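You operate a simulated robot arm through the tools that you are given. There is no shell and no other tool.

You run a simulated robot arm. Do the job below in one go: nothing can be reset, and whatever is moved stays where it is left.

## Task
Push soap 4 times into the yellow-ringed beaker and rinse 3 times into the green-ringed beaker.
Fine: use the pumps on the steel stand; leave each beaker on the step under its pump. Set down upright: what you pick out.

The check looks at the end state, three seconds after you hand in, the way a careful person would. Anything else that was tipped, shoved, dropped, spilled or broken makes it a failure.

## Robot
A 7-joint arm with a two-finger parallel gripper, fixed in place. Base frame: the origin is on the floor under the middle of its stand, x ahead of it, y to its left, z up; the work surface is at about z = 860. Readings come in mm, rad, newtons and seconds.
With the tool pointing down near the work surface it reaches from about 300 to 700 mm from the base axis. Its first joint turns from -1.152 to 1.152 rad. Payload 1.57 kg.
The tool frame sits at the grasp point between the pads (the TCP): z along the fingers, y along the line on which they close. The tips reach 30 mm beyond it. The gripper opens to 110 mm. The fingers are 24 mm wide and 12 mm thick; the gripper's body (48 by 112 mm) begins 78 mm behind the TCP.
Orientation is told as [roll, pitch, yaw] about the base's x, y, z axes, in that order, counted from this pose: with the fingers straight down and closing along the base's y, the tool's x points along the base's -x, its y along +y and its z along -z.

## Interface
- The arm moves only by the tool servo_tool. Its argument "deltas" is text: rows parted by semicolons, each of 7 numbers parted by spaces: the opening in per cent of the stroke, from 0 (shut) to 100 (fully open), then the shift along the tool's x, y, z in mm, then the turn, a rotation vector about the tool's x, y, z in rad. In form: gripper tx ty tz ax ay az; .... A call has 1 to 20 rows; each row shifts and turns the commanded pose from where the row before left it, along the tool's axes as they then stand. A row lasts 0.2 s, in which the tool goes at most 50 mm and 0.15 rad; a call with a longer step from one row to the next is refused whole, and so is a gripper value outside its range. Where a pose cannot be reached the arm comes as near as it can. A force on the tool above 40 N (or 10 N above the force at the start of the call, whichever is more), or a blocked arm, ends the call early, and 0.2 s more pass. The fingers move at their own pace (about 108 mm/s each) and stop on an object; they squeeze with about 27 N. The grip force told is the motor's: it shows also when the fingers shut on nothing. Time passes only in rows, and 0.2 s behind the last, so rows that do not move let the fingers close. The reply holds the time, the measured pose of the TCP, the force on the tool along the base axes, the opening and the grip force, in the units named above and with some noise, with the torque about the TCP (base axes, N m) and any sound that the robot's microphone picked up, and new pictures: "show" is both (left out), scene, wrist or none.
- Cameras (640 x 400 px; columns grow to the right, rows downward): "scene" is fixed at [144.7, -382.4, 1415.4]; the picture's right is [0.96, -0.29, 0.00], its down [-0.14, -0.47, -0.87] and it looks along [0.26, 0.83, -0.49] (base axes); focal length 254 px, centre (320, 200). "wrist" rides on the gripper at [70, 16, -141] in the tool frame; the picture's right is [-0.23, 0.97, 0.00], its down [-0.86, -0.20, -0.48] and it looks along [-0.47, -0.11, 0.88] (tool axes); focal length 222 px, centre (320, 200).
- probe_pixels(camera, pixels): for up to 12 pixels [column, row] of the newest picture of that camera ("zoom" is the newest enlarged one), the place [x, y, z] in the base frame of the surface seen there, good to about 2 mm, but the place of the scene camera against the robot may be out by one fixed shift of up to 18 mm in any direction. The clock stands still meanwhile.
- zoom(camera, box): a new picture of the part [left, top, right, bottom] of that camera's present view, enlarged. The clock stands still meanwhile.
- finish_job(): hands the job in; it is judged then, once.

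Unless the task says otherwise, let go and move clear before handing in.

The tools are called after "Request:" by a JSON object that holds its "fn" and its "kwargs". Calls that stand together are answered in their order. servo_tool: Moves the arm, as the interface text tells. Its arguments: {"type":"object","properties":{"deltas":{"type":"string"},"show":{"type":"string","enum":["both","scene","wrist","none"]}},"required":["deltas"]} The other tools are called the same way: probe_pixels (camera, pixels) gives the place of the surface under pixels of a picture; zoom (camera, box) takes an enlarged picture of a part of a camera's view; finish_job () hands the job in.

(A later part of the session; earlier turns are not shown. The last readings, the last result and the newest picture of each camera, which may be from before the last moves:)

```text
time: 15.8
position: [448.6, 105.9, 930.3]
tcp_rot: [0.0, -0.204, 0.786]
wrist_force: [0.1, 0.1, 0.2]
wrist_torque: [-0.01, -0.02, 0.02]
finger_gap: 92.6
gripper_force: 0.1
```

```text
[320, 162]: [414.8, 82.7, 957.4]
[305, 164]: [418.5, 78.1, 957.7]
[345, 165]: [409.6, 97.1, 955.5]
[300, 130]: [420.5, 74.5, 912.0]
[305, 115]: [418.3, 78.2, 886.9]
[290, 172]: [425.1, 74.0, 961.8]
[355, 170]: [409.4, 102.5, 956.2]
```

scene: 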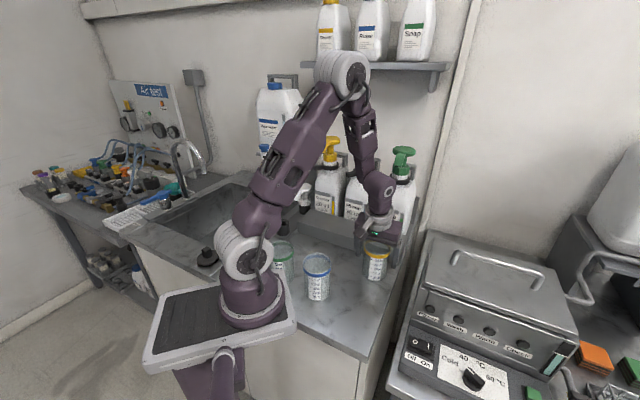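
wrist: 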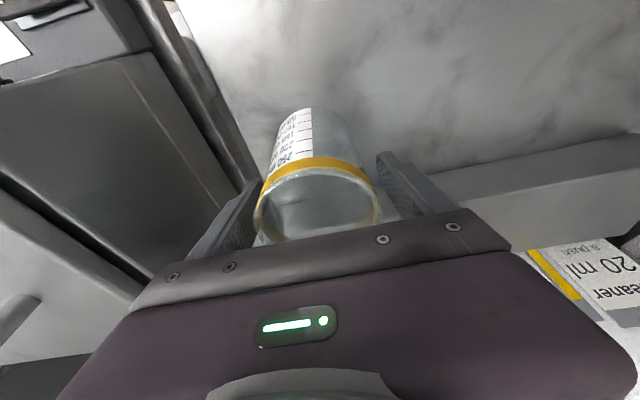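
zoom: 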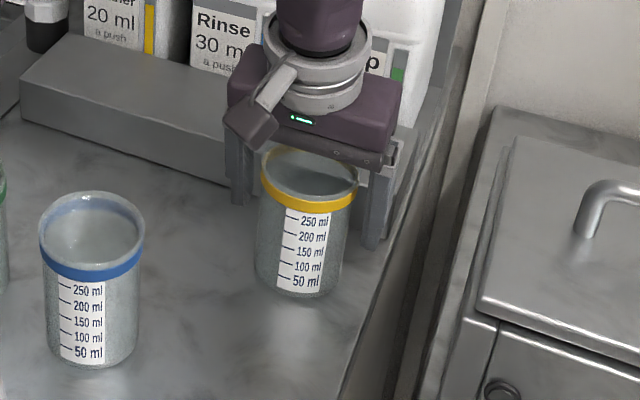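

Yellow stands upright at ≈ (444.7,101.5). I'll raise the open gripper 20 mm to ring height, centre it, and increase the tilt to 0.45 in place.

Request:
{"fn": "servo_tool", "kwargs": {"deltas": "84 0.9 -0.2 -10.4 0 0 0;84 0.9 -0.2 -10.4 0 0 0;84 0 0 0 0 -0.083 0;84 0 0 0 0 -0.083 0;84 0 0 0 0 -0.083 0;84 0 0 0 0 0 0", "show": "both"}}

Request:
{"fn": "zoom", "kwargs": {"camera": "wrist", "box": [210, 80, 430, 260]}}

```text
time: 17.2
position: [443.4, 101.2, 949.0]
tcp_rot: [0.0, -0.454, 0.784]
wrist_force: [0.2, 0.6, -0.6]
wrist_torque: [-0.03, 0.02, 0.0]
finger_gap: 92.2
gripper_force: 0.1
```

scene: 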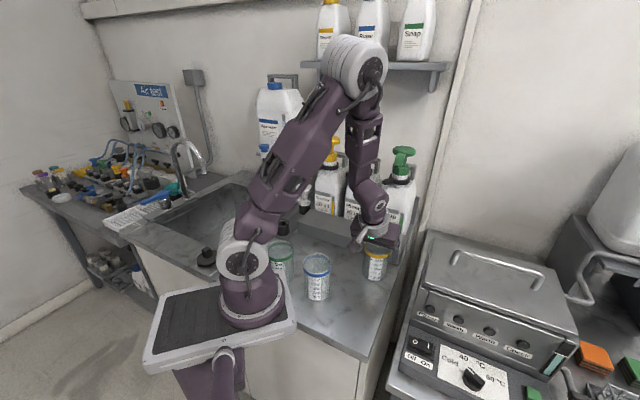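
wrist: 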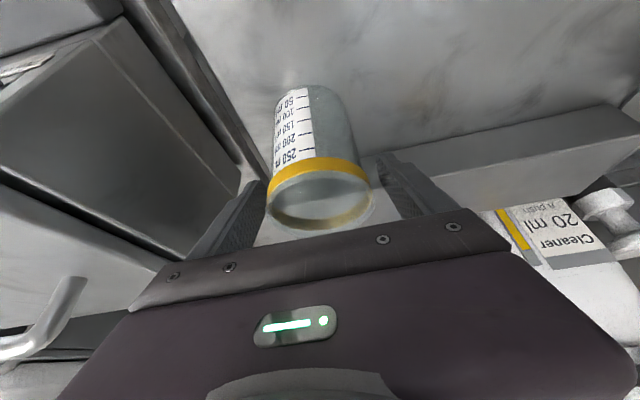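

```text
2.22 times, centred on (320, 170) of wrist
```

zoom: 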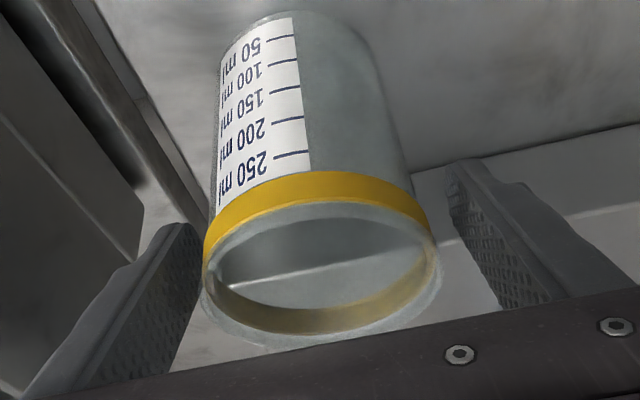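

The beaker's ring is now at pad height and centred. Closing and doing a slow 15 mm test lift.

Request:
{"fn": "servo_tool", "kwargs": {"deltas": "75 0 0 0 0 0 0;60 0 0 0 0 0 0;40 0 0 0 0 0 0;40 0 0 0 0 0 0;40 0 0 0 0 0 0;40 -2.2 0 -4.5 0 0 0;40 -2.2 0 -4.5 0 0 0;40 -2.2 0 -4.5 0 0 0;40 0 0 0 0 0 0", "show": "wrist"}}

Request:
{"fn": "zoom", "kwargs": {"camera": "wrist", "box": [210, 80, 430, 260]}}

Request:
{"fn": "probe_pixels", "kwargs": {"camera": "wrist", "pixels": [[320, 163], [305, 165], [345, 167], [295, 145], [295, 120], [295, 105], [295, 92]]}}

```text
time: 19.2
position: [445.4, 101.5, 964.7]
tcp_rot: [-0.003, -0.452, 0.786]
wrist_force: [0.1, -0.5, 0.8]
wrist_torque: [-0.01, -0.01, 0.03]
finger_gap: 73.7
gripper_force: 27.5
```

wrist: 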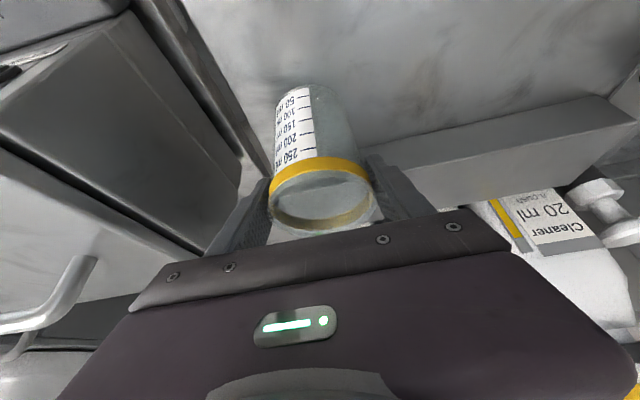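

```text
2.22 times, centred on (320, 170) of wrist
```

zoom: 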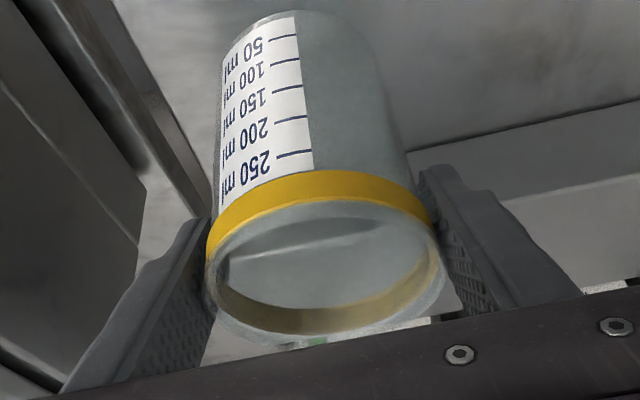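

```text
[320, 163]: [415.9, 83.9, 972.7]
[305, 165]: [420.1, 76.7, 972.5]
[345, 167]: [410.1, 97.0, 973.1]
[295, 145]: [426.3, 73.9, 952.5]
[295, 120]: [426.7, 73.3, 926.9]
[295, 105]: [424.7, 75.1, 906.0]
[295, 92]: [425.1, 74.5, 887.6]
```

No slip this time (ring rose with the tool). I'll lift 50 mm more and advance toward the soap station at s≈241 in moderate steps, stopping at d≈455 to look.

Request:
{"fn": "servo_tool", "kwargs": {"deltas": "40 -5 0 -10.5 0 0 0;40 -8 0 -17 0 0 0;40 -8.8 0 -17.5 0 0 0;40 -10 0.5 5 0 0 0;40 -20.7 0.8 10.1 0 0 0;40 -20.7 0.8 10.1 0 0 0;40 -10 0.5 5 0 0 0;40 0 0 0 0 0 0", "show": "both"}}

Request:
{"fn": "zoom", "kwargs": {"camera": "scene", "box": [330, 120, 450, 270]}}

```text
time: 21.0
position: [490.9, 150.4, 1014.1]
tcp_rot: [-0.001, -0.454, 0.784]
wrist_force: [-0.9, 0.4, -1.0]
wrist_torque: [-0.03, -0.01, 0.01]
finger_gap: 73.8
gripper_force: 26.9
```

scene: 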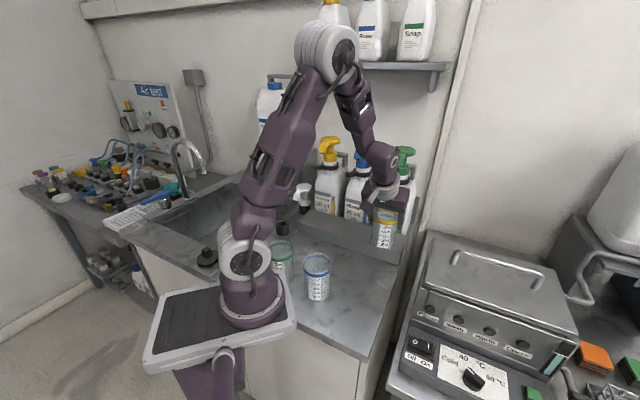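
wrist: 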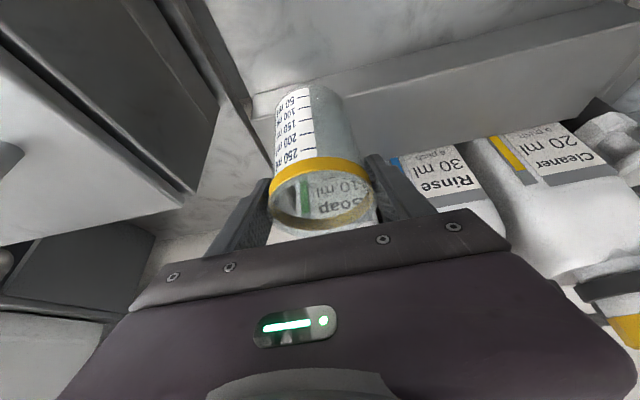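

```text
2.67 times, centred on (390, 195) of scene
```

zoom: 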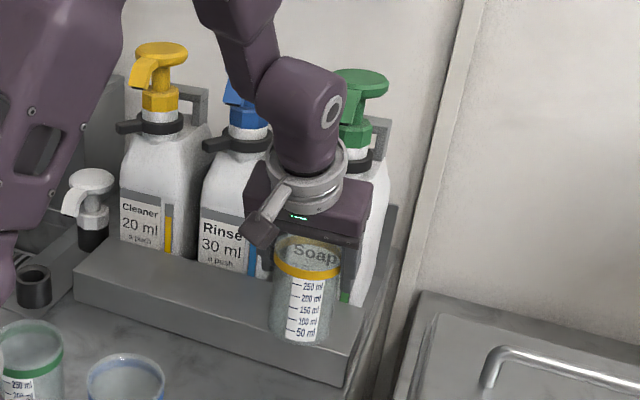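

The beaker is above the step's front at d≈454. I'll probe the wrist links' positions to confirm clearance from the soap spout before the last 48 mm.

Request:
{"fn": "probe_pixels", "kwargs": {"camera": "zoom", "pixels": [[335, 110], [345, 85], [320, 75], [300, 60], [270, 40], [315, 160], [335, 175], [310, 200], [365, 190], [355, 215], [345, 130], [375, 80]]}}

```text
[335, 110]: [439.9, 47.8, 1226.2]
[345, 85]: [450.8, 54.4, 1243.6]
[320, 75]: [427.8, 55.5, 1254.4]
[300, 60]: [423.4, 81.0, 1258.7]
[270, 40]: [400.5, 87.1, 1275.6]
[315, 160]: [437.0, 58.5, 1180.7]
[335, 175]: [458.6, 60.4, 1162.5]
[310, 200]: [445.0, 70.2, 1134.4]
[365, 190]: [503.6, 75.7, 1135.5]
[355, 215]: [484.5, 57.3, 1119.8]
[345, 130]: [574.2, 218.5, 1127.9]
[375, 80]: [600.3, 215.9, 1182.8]
```

Wrist links are ~80+ mm short of the spout, so clearance is ample. Advancing the last 48 mm, then lowering to just above the step.

Request:
{"fn": "servo_tool", "kwargs": {"deltas": "40 -10 0 4.9 0 0 0;40 -18 0 8.7 0 0 0;40 -15.5 0 7.5 0 0 0;40 0 0 0 0 0 0;40 2.2 0 4.5 0 0 0;40 2.2 0 4.5 0 0 0;40 0 0 0 0 0 0", "show": "both"}}

Request:
{"fn": "zoom", "kwargs": {"camera": "scene", "box": [330, 120, 450, 270]}}

Request:
{"fn": "zoom", "kwargs": {"camera": "wrist", "box": [210, 60, 430, 260]}}

```text
time: 22.6
position: [526.1, 186.3, 1003.7]
tcp_rot: [-0.002, -0.454, 0.785]
wrist_force: [0.4, 0.0, -0.3]
wrist_torque: [-0.01, -0.02, -0.01]
finger_gap: 74.0
gripper_force: 26.7
```

scene: 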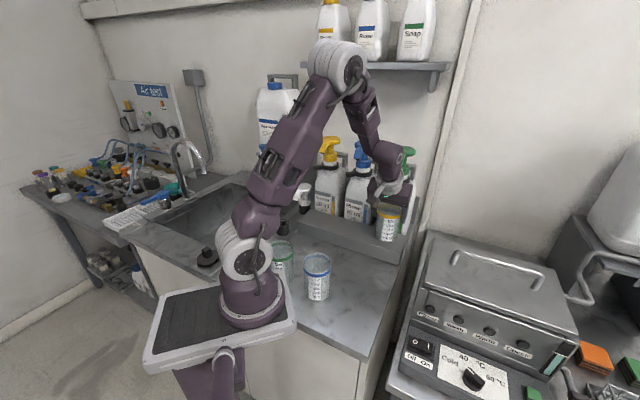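
wrist: 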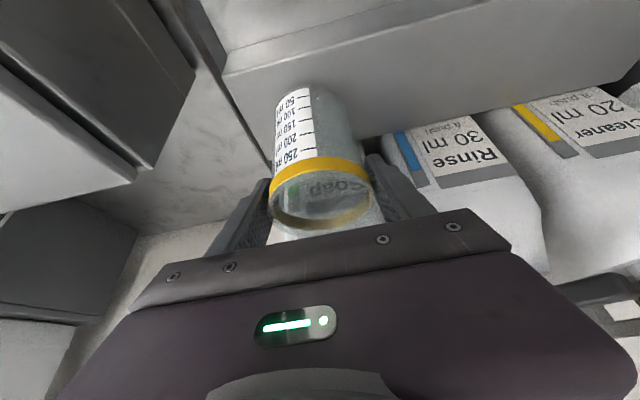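

```text
2.67 times, centred on (390, 195) of scene
```

zoom: 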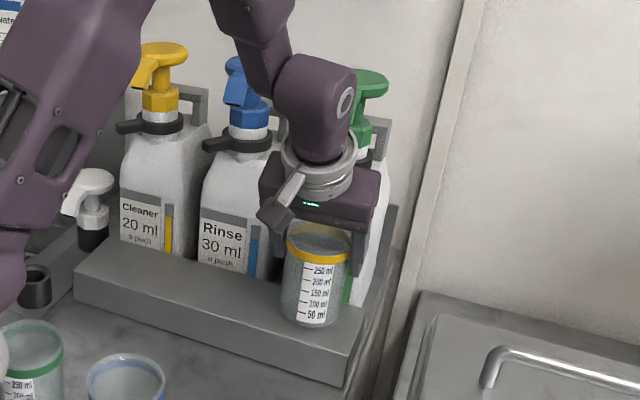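

```text
2.00 times, centred on (320, 160) of wrist
```

zoom: 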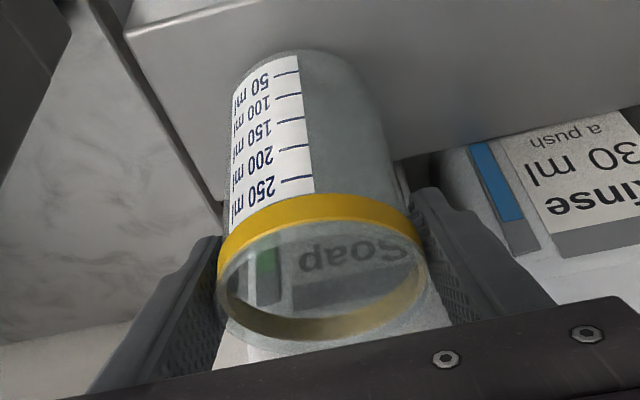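

The beaker is 4–5 mm above the step at (d≈505, s≈241). Lowering gently and then opening the fingers.

Request:
{"fn": "servo_tool", "kwargs": {"deltas": "40 1.1 0 2.2 0 0 0;40 0.8 0 1.6 0 0 0;40 0 0 0 0 0 0", "show": "wrist"}}

Request:
{"fn": "probe_pixels", "kwargs": {"camera": "wrist", "pixels": [[320, 160], [305, 163], [345, 164], [295, 145], [295, 120], [295, 105], [295, 92]]}}

```text
time: 23.4
position: [525.5, 186.5, 998.8]
tcp_rot: [-0.003, -0.453, 0.786]
wrist_force: [-0.3, -0.4, -0.3]
wrist_torque: [0.01, 0.03, 0.0]
finger_gap: 73.9
gripper_force: 27.1
```

wrist: 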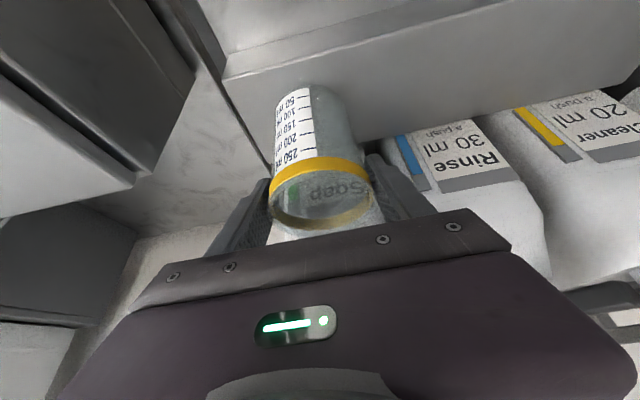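

```text
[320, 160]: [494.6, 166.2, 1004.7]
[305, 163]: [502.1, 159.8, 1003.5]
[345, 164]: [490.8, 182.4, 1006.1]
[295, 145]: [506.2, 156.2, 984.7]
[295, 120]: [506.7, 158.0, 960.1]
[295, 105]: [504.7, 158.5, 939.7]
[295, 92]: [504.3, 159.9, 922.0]
```

Ring height 1005 matches the standing height on the step. Opening and backing straight out along −D.

Request:
{"fn": "servo_tool", "kwargs": {"deltas": "40 0.2 0 0.5 0 0 0;55 0 0 0 0 0 0;70 0 0 0 0 0 0;84 0 0 0 0 0 0;84 0 0 0 0 0 0;84 10 0 -4.9 0 0 0;84 18 0 -8.7 0 0 0;84 25 0 -12.2 0 0 0;84 25 0 -12.2 0 0 0;84 25 0 -12.2 0 0 0;84 0 0 0 0 0 0", "show": "both"}}

Request:
{"fn": "zoom", "kwargs": {"camera": "scene", "box": [330, 120, 450, 270]}}

```text
time: 25.8
position: [443.6, 105.9, 999.6]
tcp_rot: [-0.003, -0.454, 0.786]
wrist_force: [0.7, 0.2, 0.1]
wrist_torque: [0.0, 0.0, 0.02]
finger_gap: 92.5
gripper_force: 0.1
```

scene: 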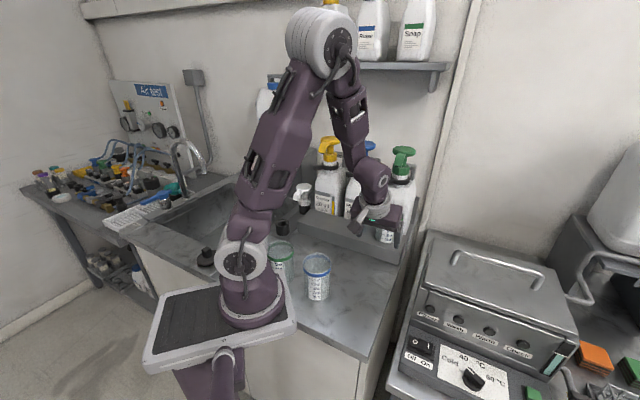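
wrist: 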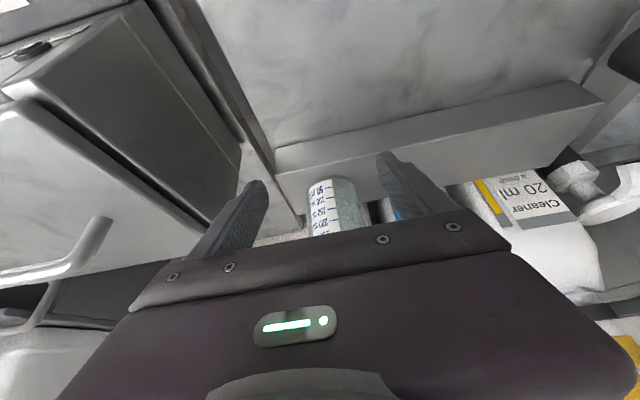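

```text
2.67 times, centred on (390, 195) of scene
```

zoom: 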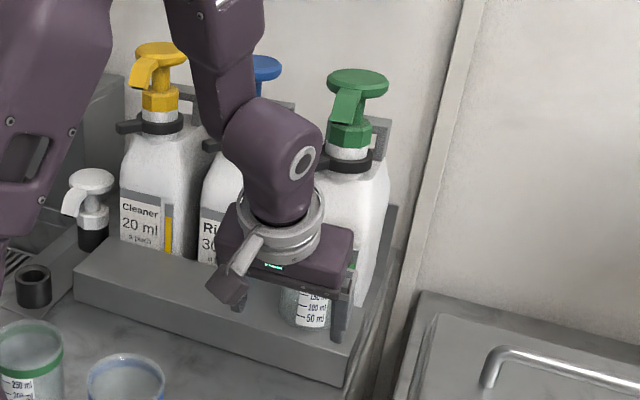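

Yellow is on the step under the soap spout. Next the green beaker (≈(187,168), close to the base): I'll rise, tilt the tool the other way (wrist outward) and hover over it.

Request:
{"fn": "servo_tool", "kwargs": {"deltas": "84 5.3 20 -29.3 0 0 0;84 5.3 20 -29.3 0 0 0;84 5.3 20 -29.3 0 0 0;84 5.3 20 -29.3 0 0 0;84 5.3 20 -29.3 0 0 0;84 0 0 0 0 0.1257 0;84 0 0 0 0 0.1257 0;84 0 0 0 0 0.1257 0;84 0 0 0 0 0.1257 0;84 0 0 0 0 0.1257 0;84 0 0 0 0 0.1257 0;84 0 0 0 0 0 0", "show": "both"}}

```text
time: 28.4
position: [310.8, 113.7, 1119.4]
tcp_rot: [-0.004, 0.303, 0.785]
wrist_force: [-0.9, -0.1, 0.0]
wrist_torque: [0.02, 0.02, -0.01]
finger_gap: 92.2
gripper_force: 0.0
```

scene: 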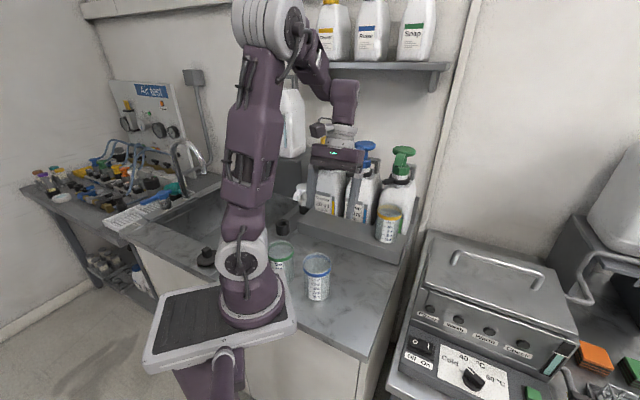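
wrist: 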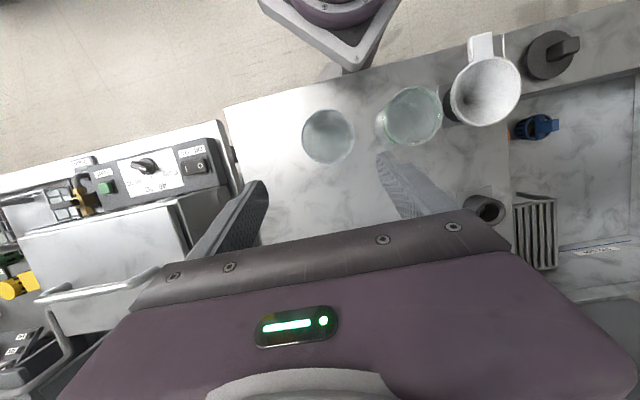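

The wrist view shows green at (412,115) and a white mug close by at (485,90). I'll measure both before descending.

Request:
{"fn": "zoom", "kwargs": {"camera": "wrist", "box": [360, 60, 540, 170]}}

Request:
{"fn": "zoom", "kwargs": {"camera": "scene", "box": [360, 140, 440, 250]}}

Request:
{"fn": "probe_pixels", "kwargs": {"camera": "wrist", "pixels": [[450, 100], [452, 80], [465, 120], [485, 62], [518, 85], [480, 45], [485, 95], [383, 135], [379, 120], [405, 145], [440, 115], [412, 118]]}}

```text
3.56 times, centred on (450, 115) of wrist
```

zoom: 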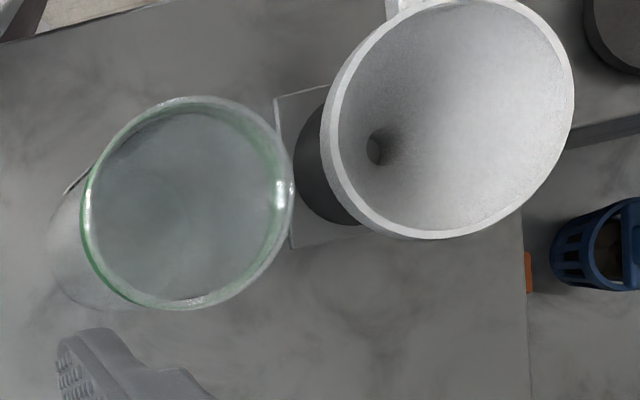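

```text
3.64 times, centred on (400, 195) of scene
```

zoom: 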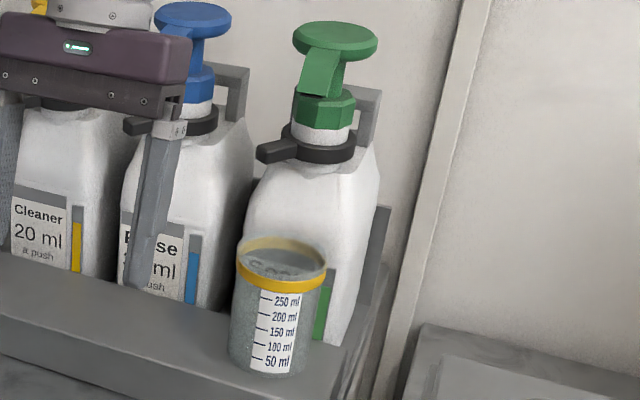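

```text
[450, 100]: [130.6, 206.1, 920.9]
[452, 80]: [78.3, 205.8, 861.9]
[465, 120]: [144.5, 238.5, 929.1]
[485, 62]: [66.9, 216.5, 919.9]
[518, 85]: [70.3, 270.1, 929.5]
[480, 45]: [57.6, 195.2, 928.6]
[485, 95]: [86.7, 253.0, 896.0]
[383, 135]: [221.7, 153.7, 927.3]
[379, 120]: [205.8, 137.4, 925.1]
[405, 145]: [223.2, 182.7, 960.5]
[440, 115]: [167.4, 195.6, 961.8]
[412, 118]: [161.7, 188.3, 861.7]
```

The white thing is a funnel centred ≈ (100,238), rim z≈930, leaving ~32 mm to the green beaker (≈(189,168)). I'll grip green at its ring with tips above the funnel rim; hovering first with an 80 % opening.

Request:
{"fn": "servo_tool", "kwargs": {"deltas": "80 5.3 31.2 22.5 0 0 0;80 5.3 31.2 22.5 0 0 0;80 5.3 31.2 22.5 0 0 0;80 5.4 31.1 22.4 0 0 0;80 0 0 0 0 0 0", "show": "both"}}

Request:
{"fn": "zoom", "kwargs": {"camera": "wrist", "box": [220, 40, 440, 240]}}

```text
time: 29.6
position: [188.5, 169.0, 1038.9]
tcp_rot: [-0.005, 0.3, 0.783]
wrist_force: [0.2, 0.6, 0.6]
wrist_torque: [-0.01, -0.06, -0.04]
finger_gap: 88.1
gripper_force: 0.0
```

scene: 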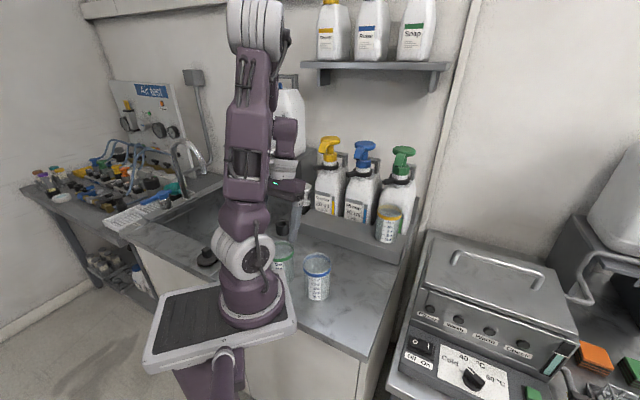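
wrist: 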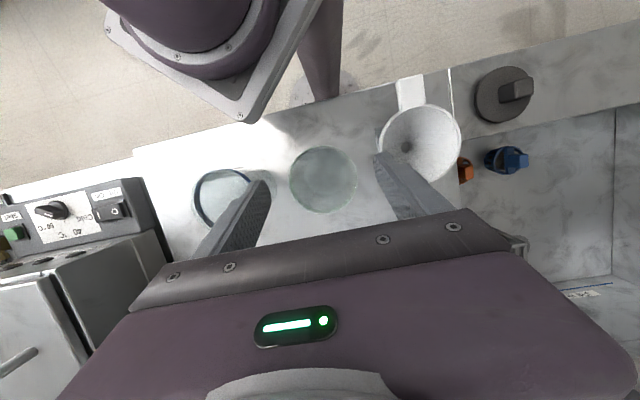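

```text
2.00 times, centred on (330, 140) of wrist
```

zoom: 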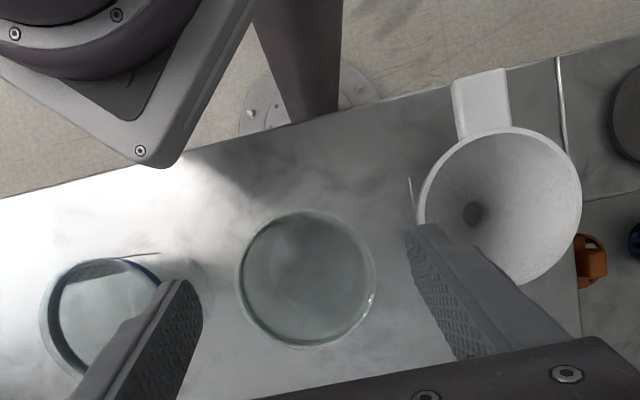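

Reach is fine here. I'll probe green's ring once more for exact centring.

Request:
{"fn": "probe_pixels", "kwargs": {"camera": "zoom", "pixels": [[242, 290], [248, 310], [300, 344], [340, 335], [372, 290], [368, 260], [300, 212], [265, 226], [330, 216], [350, 228]]}}

Request:
{"fn": "zoom", "kwargs": {"camera": "wrist", "box": [280, 135, 370, 220]}}

```text
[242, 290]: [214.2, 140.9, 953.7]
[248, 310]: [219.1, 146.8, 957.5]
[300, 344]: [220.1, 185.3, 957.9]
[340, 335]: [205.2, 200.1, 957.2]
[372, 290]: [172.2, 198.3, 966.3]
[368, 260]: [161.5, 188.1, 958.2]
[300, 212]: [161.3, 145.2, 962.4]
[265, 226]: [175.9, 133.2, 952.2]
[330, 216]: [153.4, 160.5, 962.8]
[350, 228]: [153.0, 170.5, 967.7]
```

```text
4.71 times, centred on (325, 178) of wrist
```

zoom: 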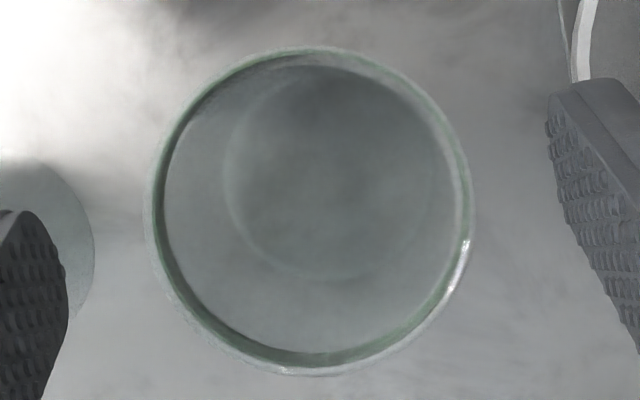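

Green's centre is (189,166.7), R≈36. Descending to TCP z≈958 (ring height) with the fingers straddling it.

Request:
{"fn": "servo_tool", "kwargs": {"deltas": "80 -7.6 -0.67 25.9 0 0 0;80 -7.6 -0.67 25.9 0 0 0;80 -5 -0.66 17 0 0 0;80 -2.5 0 8.9 0 0 0;80 0 0 0 0 0 0", "show": "both"}}

Request:
{"fn": "zoom", "kwargs": {"camera": "wrist", "box": [220, 60, 440, 260]}}

```text
time: 30.8
position: [190.4, 167.1, 957.7]
tcp_rot: [-0.002, 0.298, 0.784]
wrist_force: [-0.4, 0.2, 0.2]
wrist_torque: [-0.02, -0.02, 0.04]
finger_gap: 88.1
gripper_force: 0.0
```

scene: 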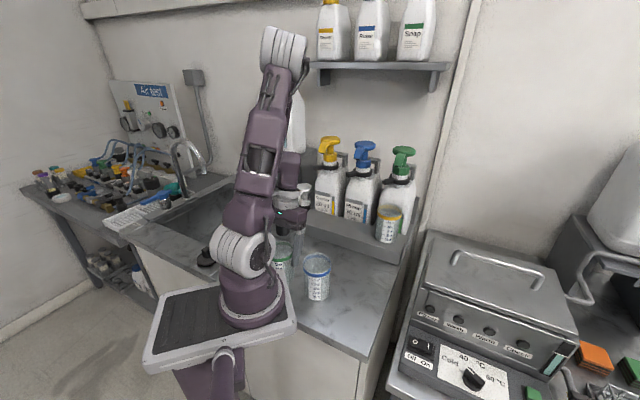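
wrist: 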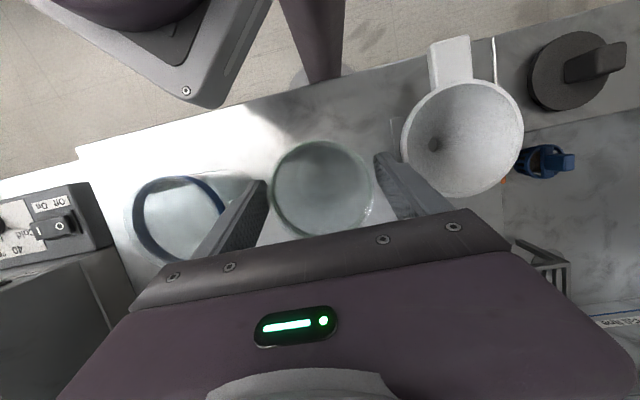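

```text
2.00 times, centred on (330, 160) of wrist
```

zoom: 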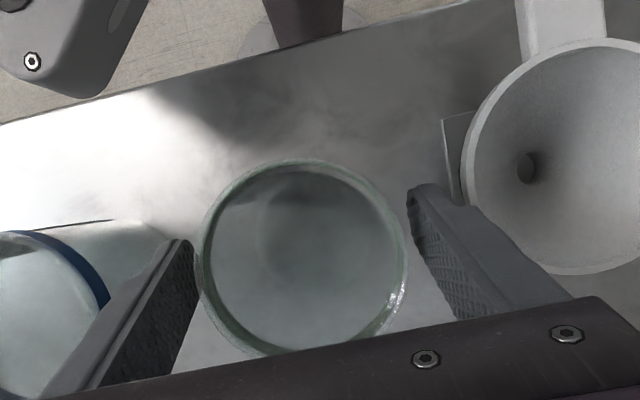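

The fingers straddle green, clear of blue and the funnel. Closing, then a slow test lift of 15 mm.

Request:
{"fn": "servo_tool", "kwargs": {"deltas": "72 0 0 0 0 0 0;60 0 0 0 0 0 0;40 0 0 0 0 0 0;40 0 0 0 0 0 0;40 0 0 0 0 0 0;40 1.5 0 -4.8 0 0 0;40 1.5 0 -4.8 0 0 0;40 1.5 0 -4.8 0 0 0;40 0 0 0 0 0 0", "show": "both"}}

Request:
{"fn": "zoom", "kwargs": {"camera": "wrist", "box": [220, 60, 440, 260]}}

Request:
{"fn": "zoom", "kwargs": {"camera": "scene", "box": [240, 190, 350, 310]}}

```text
time: 32.8
position: [190.9, 166.8, 973.2]
tcp_rot: [-0.003, 0.3, 0.784]
wrist_force: [0.0, 0.3, 0.0]
wrist_torque: [0.02, 0.0, -0.02]
finger_gap: 73.7
gripper_force: 27.3
```

scene: 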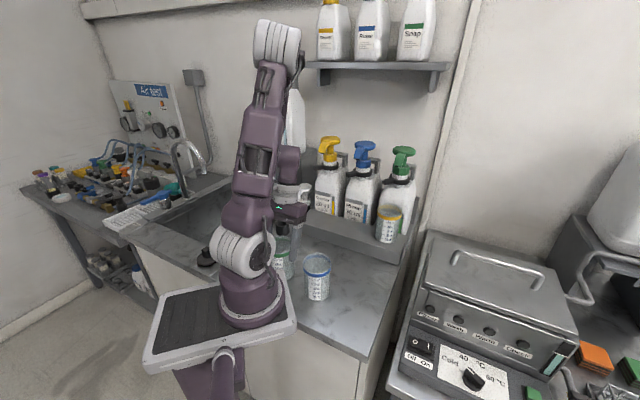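
wrist: 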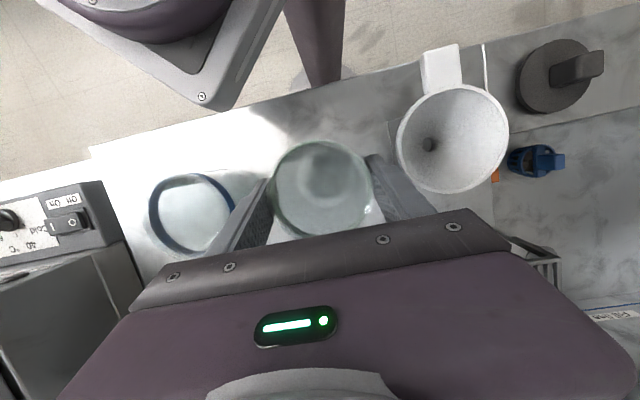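

```text
2.00 times, centred on (330, 160) of wrist
```

zoom: 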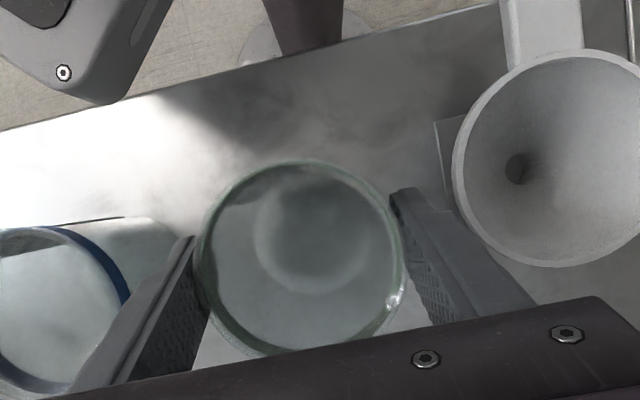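

```text
3.33 times, centred on (295, 250) of scene
```

zoom: 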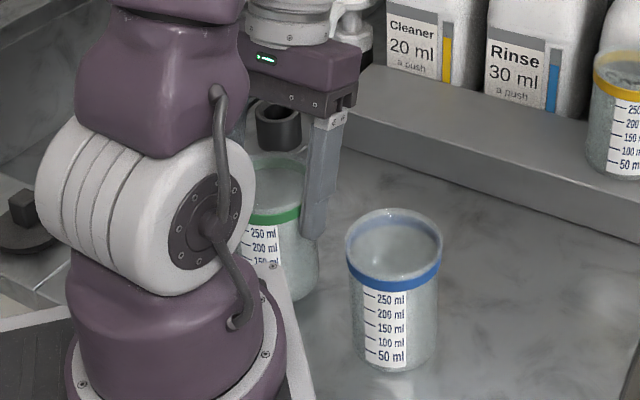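

Green came up cleanly with no slip. I'll lift a bit more, move out along D past the blue beaker, then along S to an open bench spot (d≈385, s≈180) to regrasp.

Request:
{"fn": "servo_tool", "kwargs": {"deltas": "40 2.2 0 -7.2 0 0 0;40 2.2 0 -7.2 0 0 0;40 -12 0 -3.7 0 0 0;40 -21 0 -6.5 0 0 0;40 -21 0 -6.5 0 0 0;40 -21 0 -6.5 0 0 0;40 -21 0 -6.5 0 0 0;40 -21 0 -6.5 0 0 0;40 -9.2 0 -2.9 0 0 0;40 0 -12 0 0 0 0;40 0 -24 0 0 0 0;40 0 -24 0 0 0 0;40 0 -24 0 0 0 0;40 0 -24 0 0 0 0;40 0 -24 0 0 0 0;40 0 -20 0 0 0 0;40 0 -11 0 0 0 0;40 0 0 0 0 0 0", "show": "both"}}

Request:
{"fn": "zoom", "kwargs": {"camera": "scene", "box": [290, 170, 430, 310]}}

```text
time: 36.6
position: [400.3, 144.4, 990.5]
tcp_rot: [-0.004, 0.299, 0.784]
wrist_force: [0.2, 0.5, 1.0]
wrist_torque: [0.03, -0.02, -0.01]
finger_gap: 73.9
gripper_force: 27.3
```

scene: 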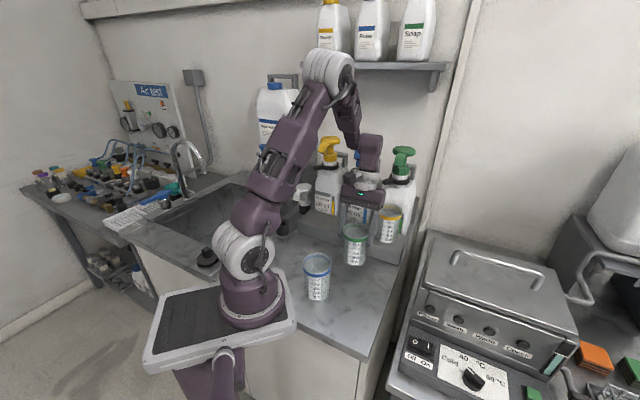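
wrist: 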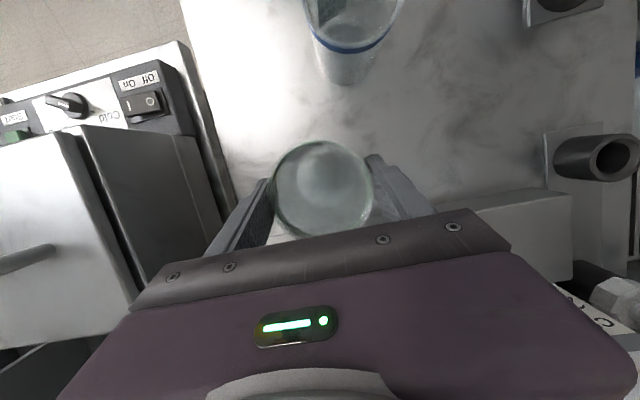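

```text
2.86 times, centred on (360, 240) of scene
```

zoom: 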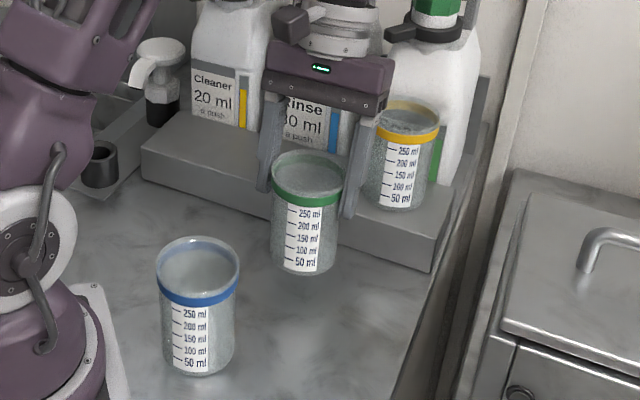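

Green is held upright over clear bench. Lowering gently 32 mm to set it down.

Request:
{"fn": "servo_tool", "kwargs": {"deltas": "40 -3.5 0 11.5 0 0 0;40 -3 0 9.6 0 0 0;40 -1.8 0 5.7 0 0 0;40 -0.6 0 1.9 0 0 0;40 -0.3 0 1 0 0 0;40 0 0 0 0 0 0", "show": "scene"}}

Request:
{"fn": "zoom", "kwargs": {"camera": "scene", "box": [290, 170, 430, 310]}}

```text
time: 38.0
position: [398.8, 143.8, 958.1]
tcp_rot: [-0.001, 0.299, 0.783]
wrist_force: [-1.2, 0.1, 1.3]
wrist_torque: [-0.03, 0.0, -0.02]
finger_gap: 73.9
gripper_force: 27.0
```

scene: 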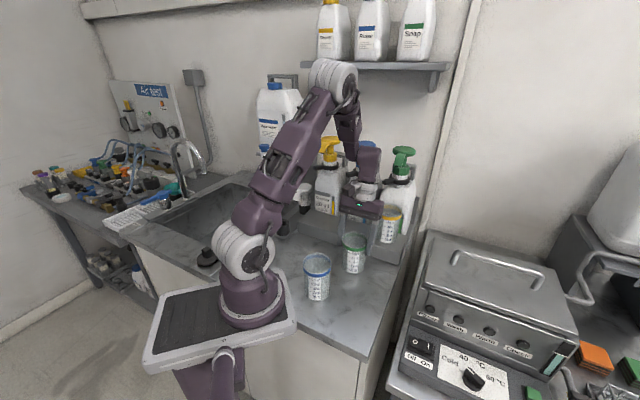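

```text
2.86 times, centred on (360, 240) of scene
```

zoom: 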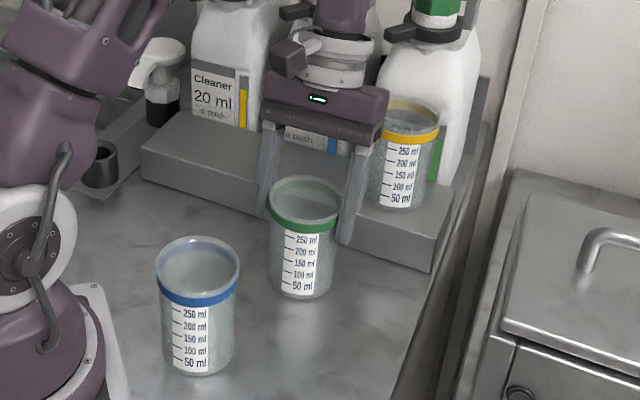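

It's down (z 958, slight upward force). Opening, then swinging the tilt from −0.3 to +0.45 around the ring in place.

Request:
{"fn": "servo_tool", "kwargs": {"deltas": "55 0 0 0 0 0 0;70 0 0 0 0 0 0;84 0 0 0 0 0 0;84 0 0 0 0 0 0;84 0 0 0 0 -0.125 0;84 0 0 0 0 -0.125 0;84 0 0 0 0 -0.125 0;84 0 0 0 0 -0.125 0;84 0 0 0 0 -0.125 0;84 0 0 0 0 -0.125 0;84 0 0 0 0 0 0", "show": "both"}}

Request:
{"fn": "zoom", "kwargs": {"camera": "wrist", "box": [210, 60, 430, 260]}}

Request:
{"fn": "probe_pixels", "kwargs": {"camera": "wrist", "pixels": [[320, 152], [305, 155], [345, 157], [290, 162], [358, 165]]}}

```text
time: 40.4
position: [400.2, 144.9, 958.0]
tcp_rot: [-0.005, -0.45, 0.784]
wrist_force: [0.2, 1.0, -0.2]
wrist_torque: [-0.01, 0.02, -0.01]
finger_gap: 92.4
gripper_force: 0.0
```

scene: 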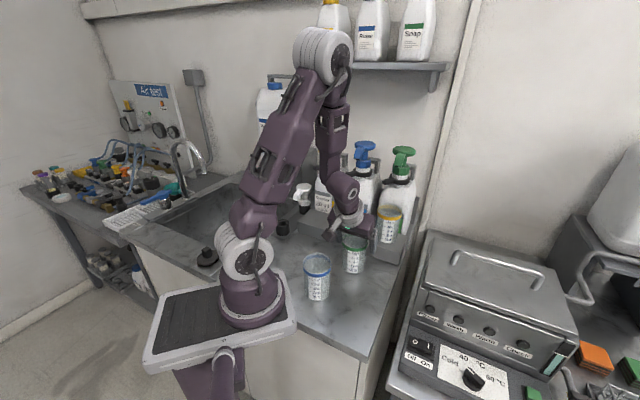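
wrist: 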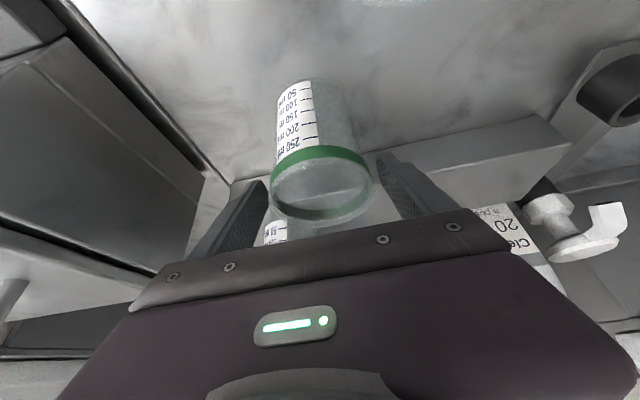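

```text
2.00 times, centred on (320, 160) of wrist
```

zoom: 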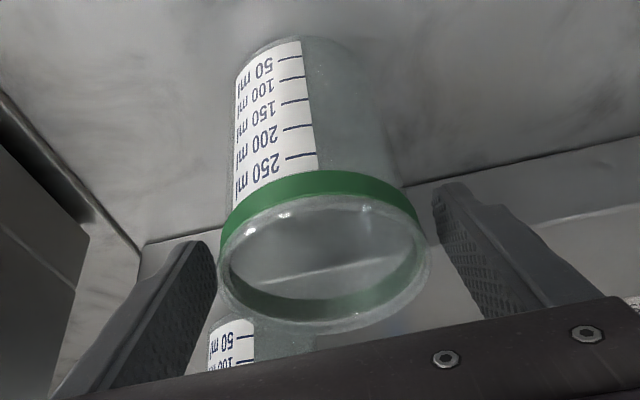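

```text
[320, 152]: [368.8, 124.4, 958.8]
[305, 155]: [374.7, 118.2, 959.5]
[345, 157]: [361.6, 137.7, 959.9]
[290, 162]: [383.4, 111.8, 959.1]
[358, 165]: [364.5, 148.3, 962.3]
```

Green stands upright at ≈ (397.5,145). Fine-centring, closing and slow test lift.

Request:
{"fn": "servo_tool", "kwargs": {"deltas": "84 4.7 1.5 5.5 0 0 0;84 0 0 0 0 0 0;70 0 0 0 0 0 0;55 0 0 0 0 0 0;40 0 0 0 0 0 0;40 0 0 0 0 0 0;40 0 0 0 0 0 0;40 -2.2 0 -4.5 0 0 0;40 -2.2 0 -4.5 0 0 0;40 -2.2 0 -4.5 0 0 0;40 0 0 0 0 0 0", "show": "both"}}

Request:
{"fn": "probe_pixels", "kwargs": {"camera": "wrist", "pixels": [[320, 160], [305, 163], [345, 164], [295, 145], [295, 120], [295, 105], [295, 95]]}}

```text
time: 42.8
position: [397.2, 143.1, 965.6]
tcp_rot: [-0.001, -0.45, 0.788]
wrist_force: [-0.6, -0.2, -0.1]
wrist_torque: [0.02, 0.02, 0.03]
finger_gap: 73.6
gripper_force: 26.8
```

scene: 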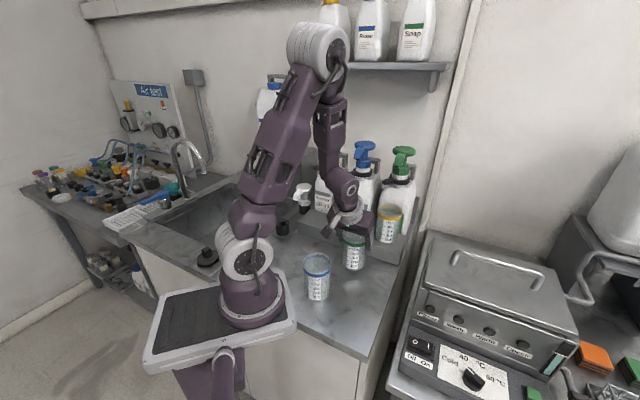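
wrist: 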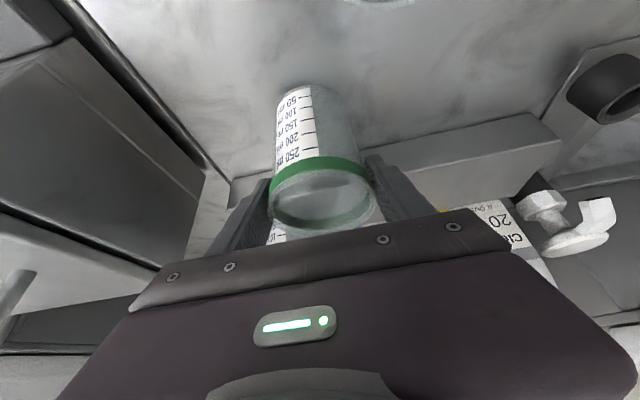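

```text
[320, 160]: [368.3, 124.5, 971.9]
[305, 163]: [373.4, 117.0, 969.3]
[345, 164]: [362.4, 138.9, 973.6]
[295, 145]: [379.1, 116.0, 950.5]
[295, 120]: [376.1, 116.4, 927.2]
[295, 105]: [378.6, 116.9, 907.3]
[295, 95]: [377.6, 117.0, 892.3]
```

Held with no slip. Lifting 52 mm, shifting along S to the rinse station (s≈119) and advancing to d≈454.

Request:
{"fn": "servo_tool", "kwargs": {"deltas": "40 -5 0 -10.5 0 0 0;40 -8.8 0 -18 0 0 0;40 -9 0 -18.7 0 0 0;40 0 13 0 0 0 0;40 0 24 0 0 0 0;40 0 23.7 0 0 0 0;40 -10 0 4.8 0 0 0;40 -21.5 0 10.4 0 0 0;40 -21.5 0 10.4 0 0 0;40 -11.5 0 5.6 0 0 0;40 0 0 0 0 0 0", "show": "both"}}

Request:
{"fn": "zoom", "kwargs": {"camera": "scene", "box": [300, 120, 420, 270]}}

```text
time: 45.2
position: [403.4, 236.5, 1019.0]
tcp_rot: [-0.003, -0.449, 0.784]
wrist_force: [0.4, -0.3, 0.5]
wrist_torque: [0.03, 0.0, 0.02]
finger_gap: 73.7
gripper_force: 27.3
```

scene: 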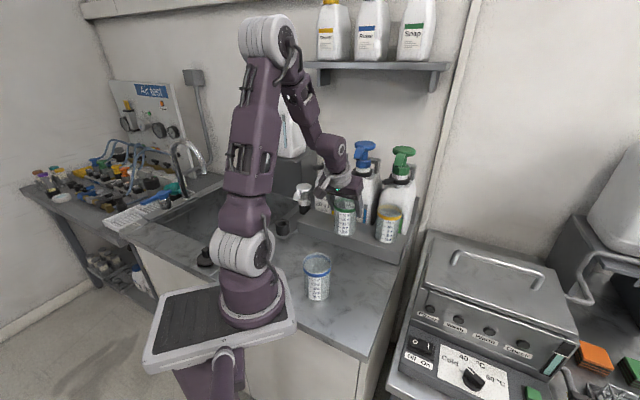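
wrist: 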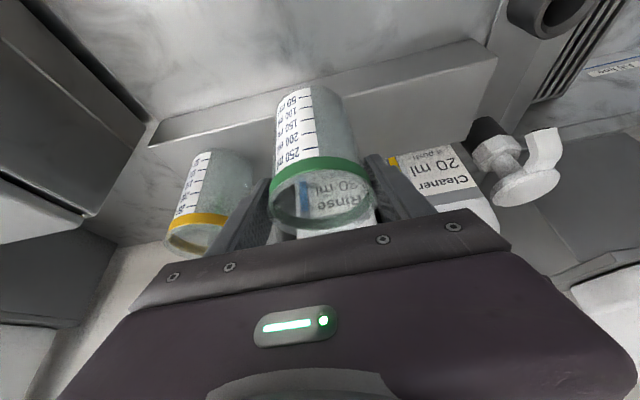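

```text
2.67 times, centred on (360, 195) of scene
```

zoom: 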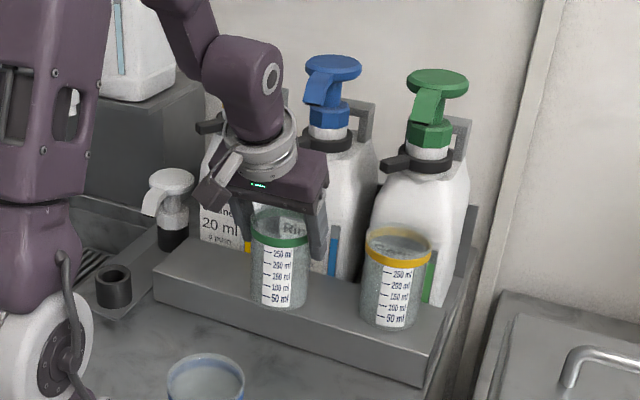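

Green is at d≈453, s≈118, clear of yellow. Advancing the last 49 mm under the rinse spout and lowering to just above the step.

Request:
{"fn": "servo_tool", "kwargs": {"deltas": "40 -10 -0.3 4.8 0 0 0;40 -18 -0.4 8.7 0 0 0;40 -16.1 0 7.8 0 0 0;40 0 0 0 0 0 0;40 3 0 6.2 0 0 0;40 2.6 0 5.4 0 0 0;40 0 0 0 0 0 0", "show": "both"}}

Request:
{"fn": "probe_pixels", "kwargs": {"camera": "wrist", "pixels": [[320, 160], [305, 163], [345, 164], [295, 145], [295, 120], [295, 105], [295, 95]]}}

Request:
{"fn": "zoom", "kwargs": {"camera": "scene", "box": [300, 120, 420, 270]}}

```text
time: 46.8
position: [439.7, 272.0, 1005.9]
tcp_rot: [-0.001, -0.449, 0.786]
wrist_force: [0.9, -0.1, -0.3]
wrist_torque: [-0.01, 0.03, 0.02]
finger_gap: 73.8
gripper_force: 27.8
```

scene: 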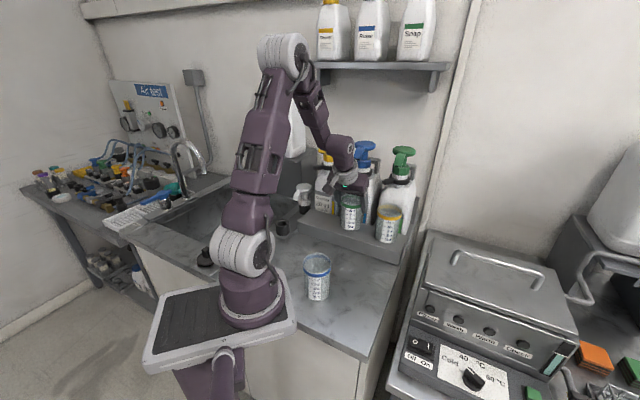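
wrist: 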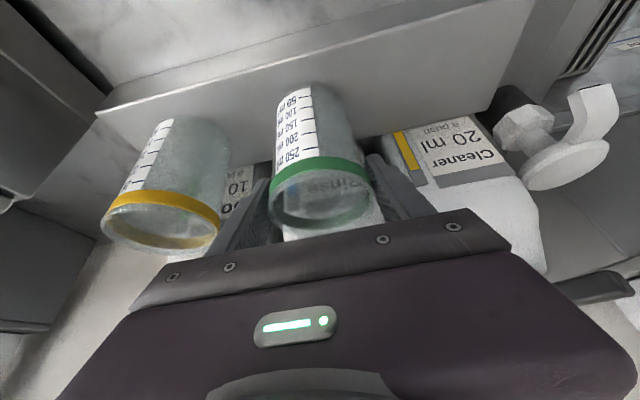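

```text
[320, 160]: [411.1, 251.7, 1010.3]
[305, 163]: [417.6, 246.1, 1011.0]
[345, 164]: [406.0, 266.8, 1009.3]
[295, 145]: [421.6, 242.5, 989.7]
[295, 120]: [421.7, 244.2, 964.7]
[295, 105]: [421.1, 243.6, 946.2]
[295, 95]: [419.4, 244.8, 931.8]
```

```text
2.67 times, centred on (360, 195) of scene
```

zoom: 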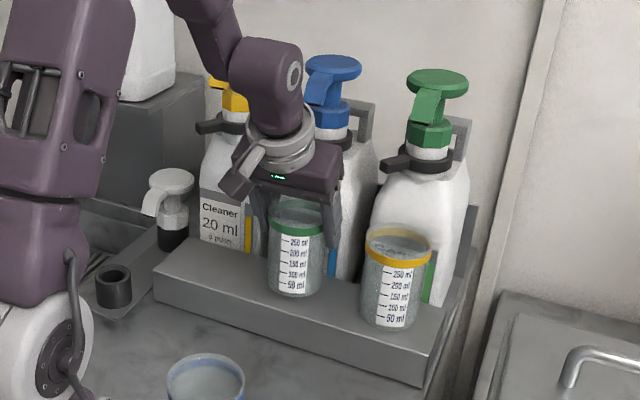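

Ring reads 1010, ~4 mm above standing height. Lowering 4 mm, releasing and backing out.

Request:
{"fn": "servo_tool", "kwargs": {"deltas": "40 1 0 2.1 0 0 0;40 0.9 0 1.8 0 0 0;40 0 0 0 0 0 0;55 0 0 0 0 0 0;70 0 0 0 0 0 0;82 0 0 0 0 0 0;82 0 0 0 0 0 0;82 10 0 -4.8 0 0 0;82 18 0 -8.7 0 0 0;82 25 0 -12.1 0 0 0;82 25 0 -12.1 0 0 0;82 25 0 -12.1 0 0 0;82 25 0 -12.1 0 0 0;82 0 0 0 0 0 0", "show": "both"}}

Request:
{"fn": "zoom", "kwargs": {"camera": "scene", "box": [300, 120, 420, 270]}}

```text
time: 49.8
position: [340.4, 171.9, 999.7]
tcp_rot: [-0.005, -0.449, 0.785]
wrist_force: [0.3, 0.3, 0.2]
wrist_torque: [0.02, 0.03, 0.05]
finger_gap: 90.0
gripper_force: 0.1
```

scene: 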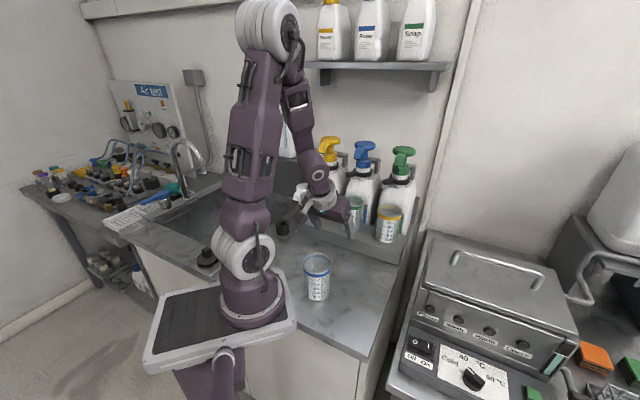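
wrist: 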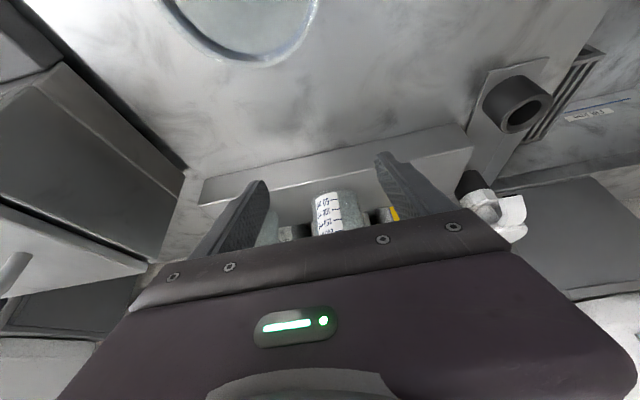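

```text
2.67 times, centred on (360, 195) of scene
```

zoom: 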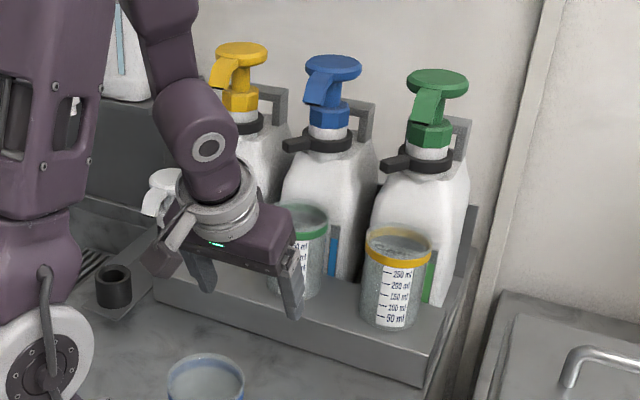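

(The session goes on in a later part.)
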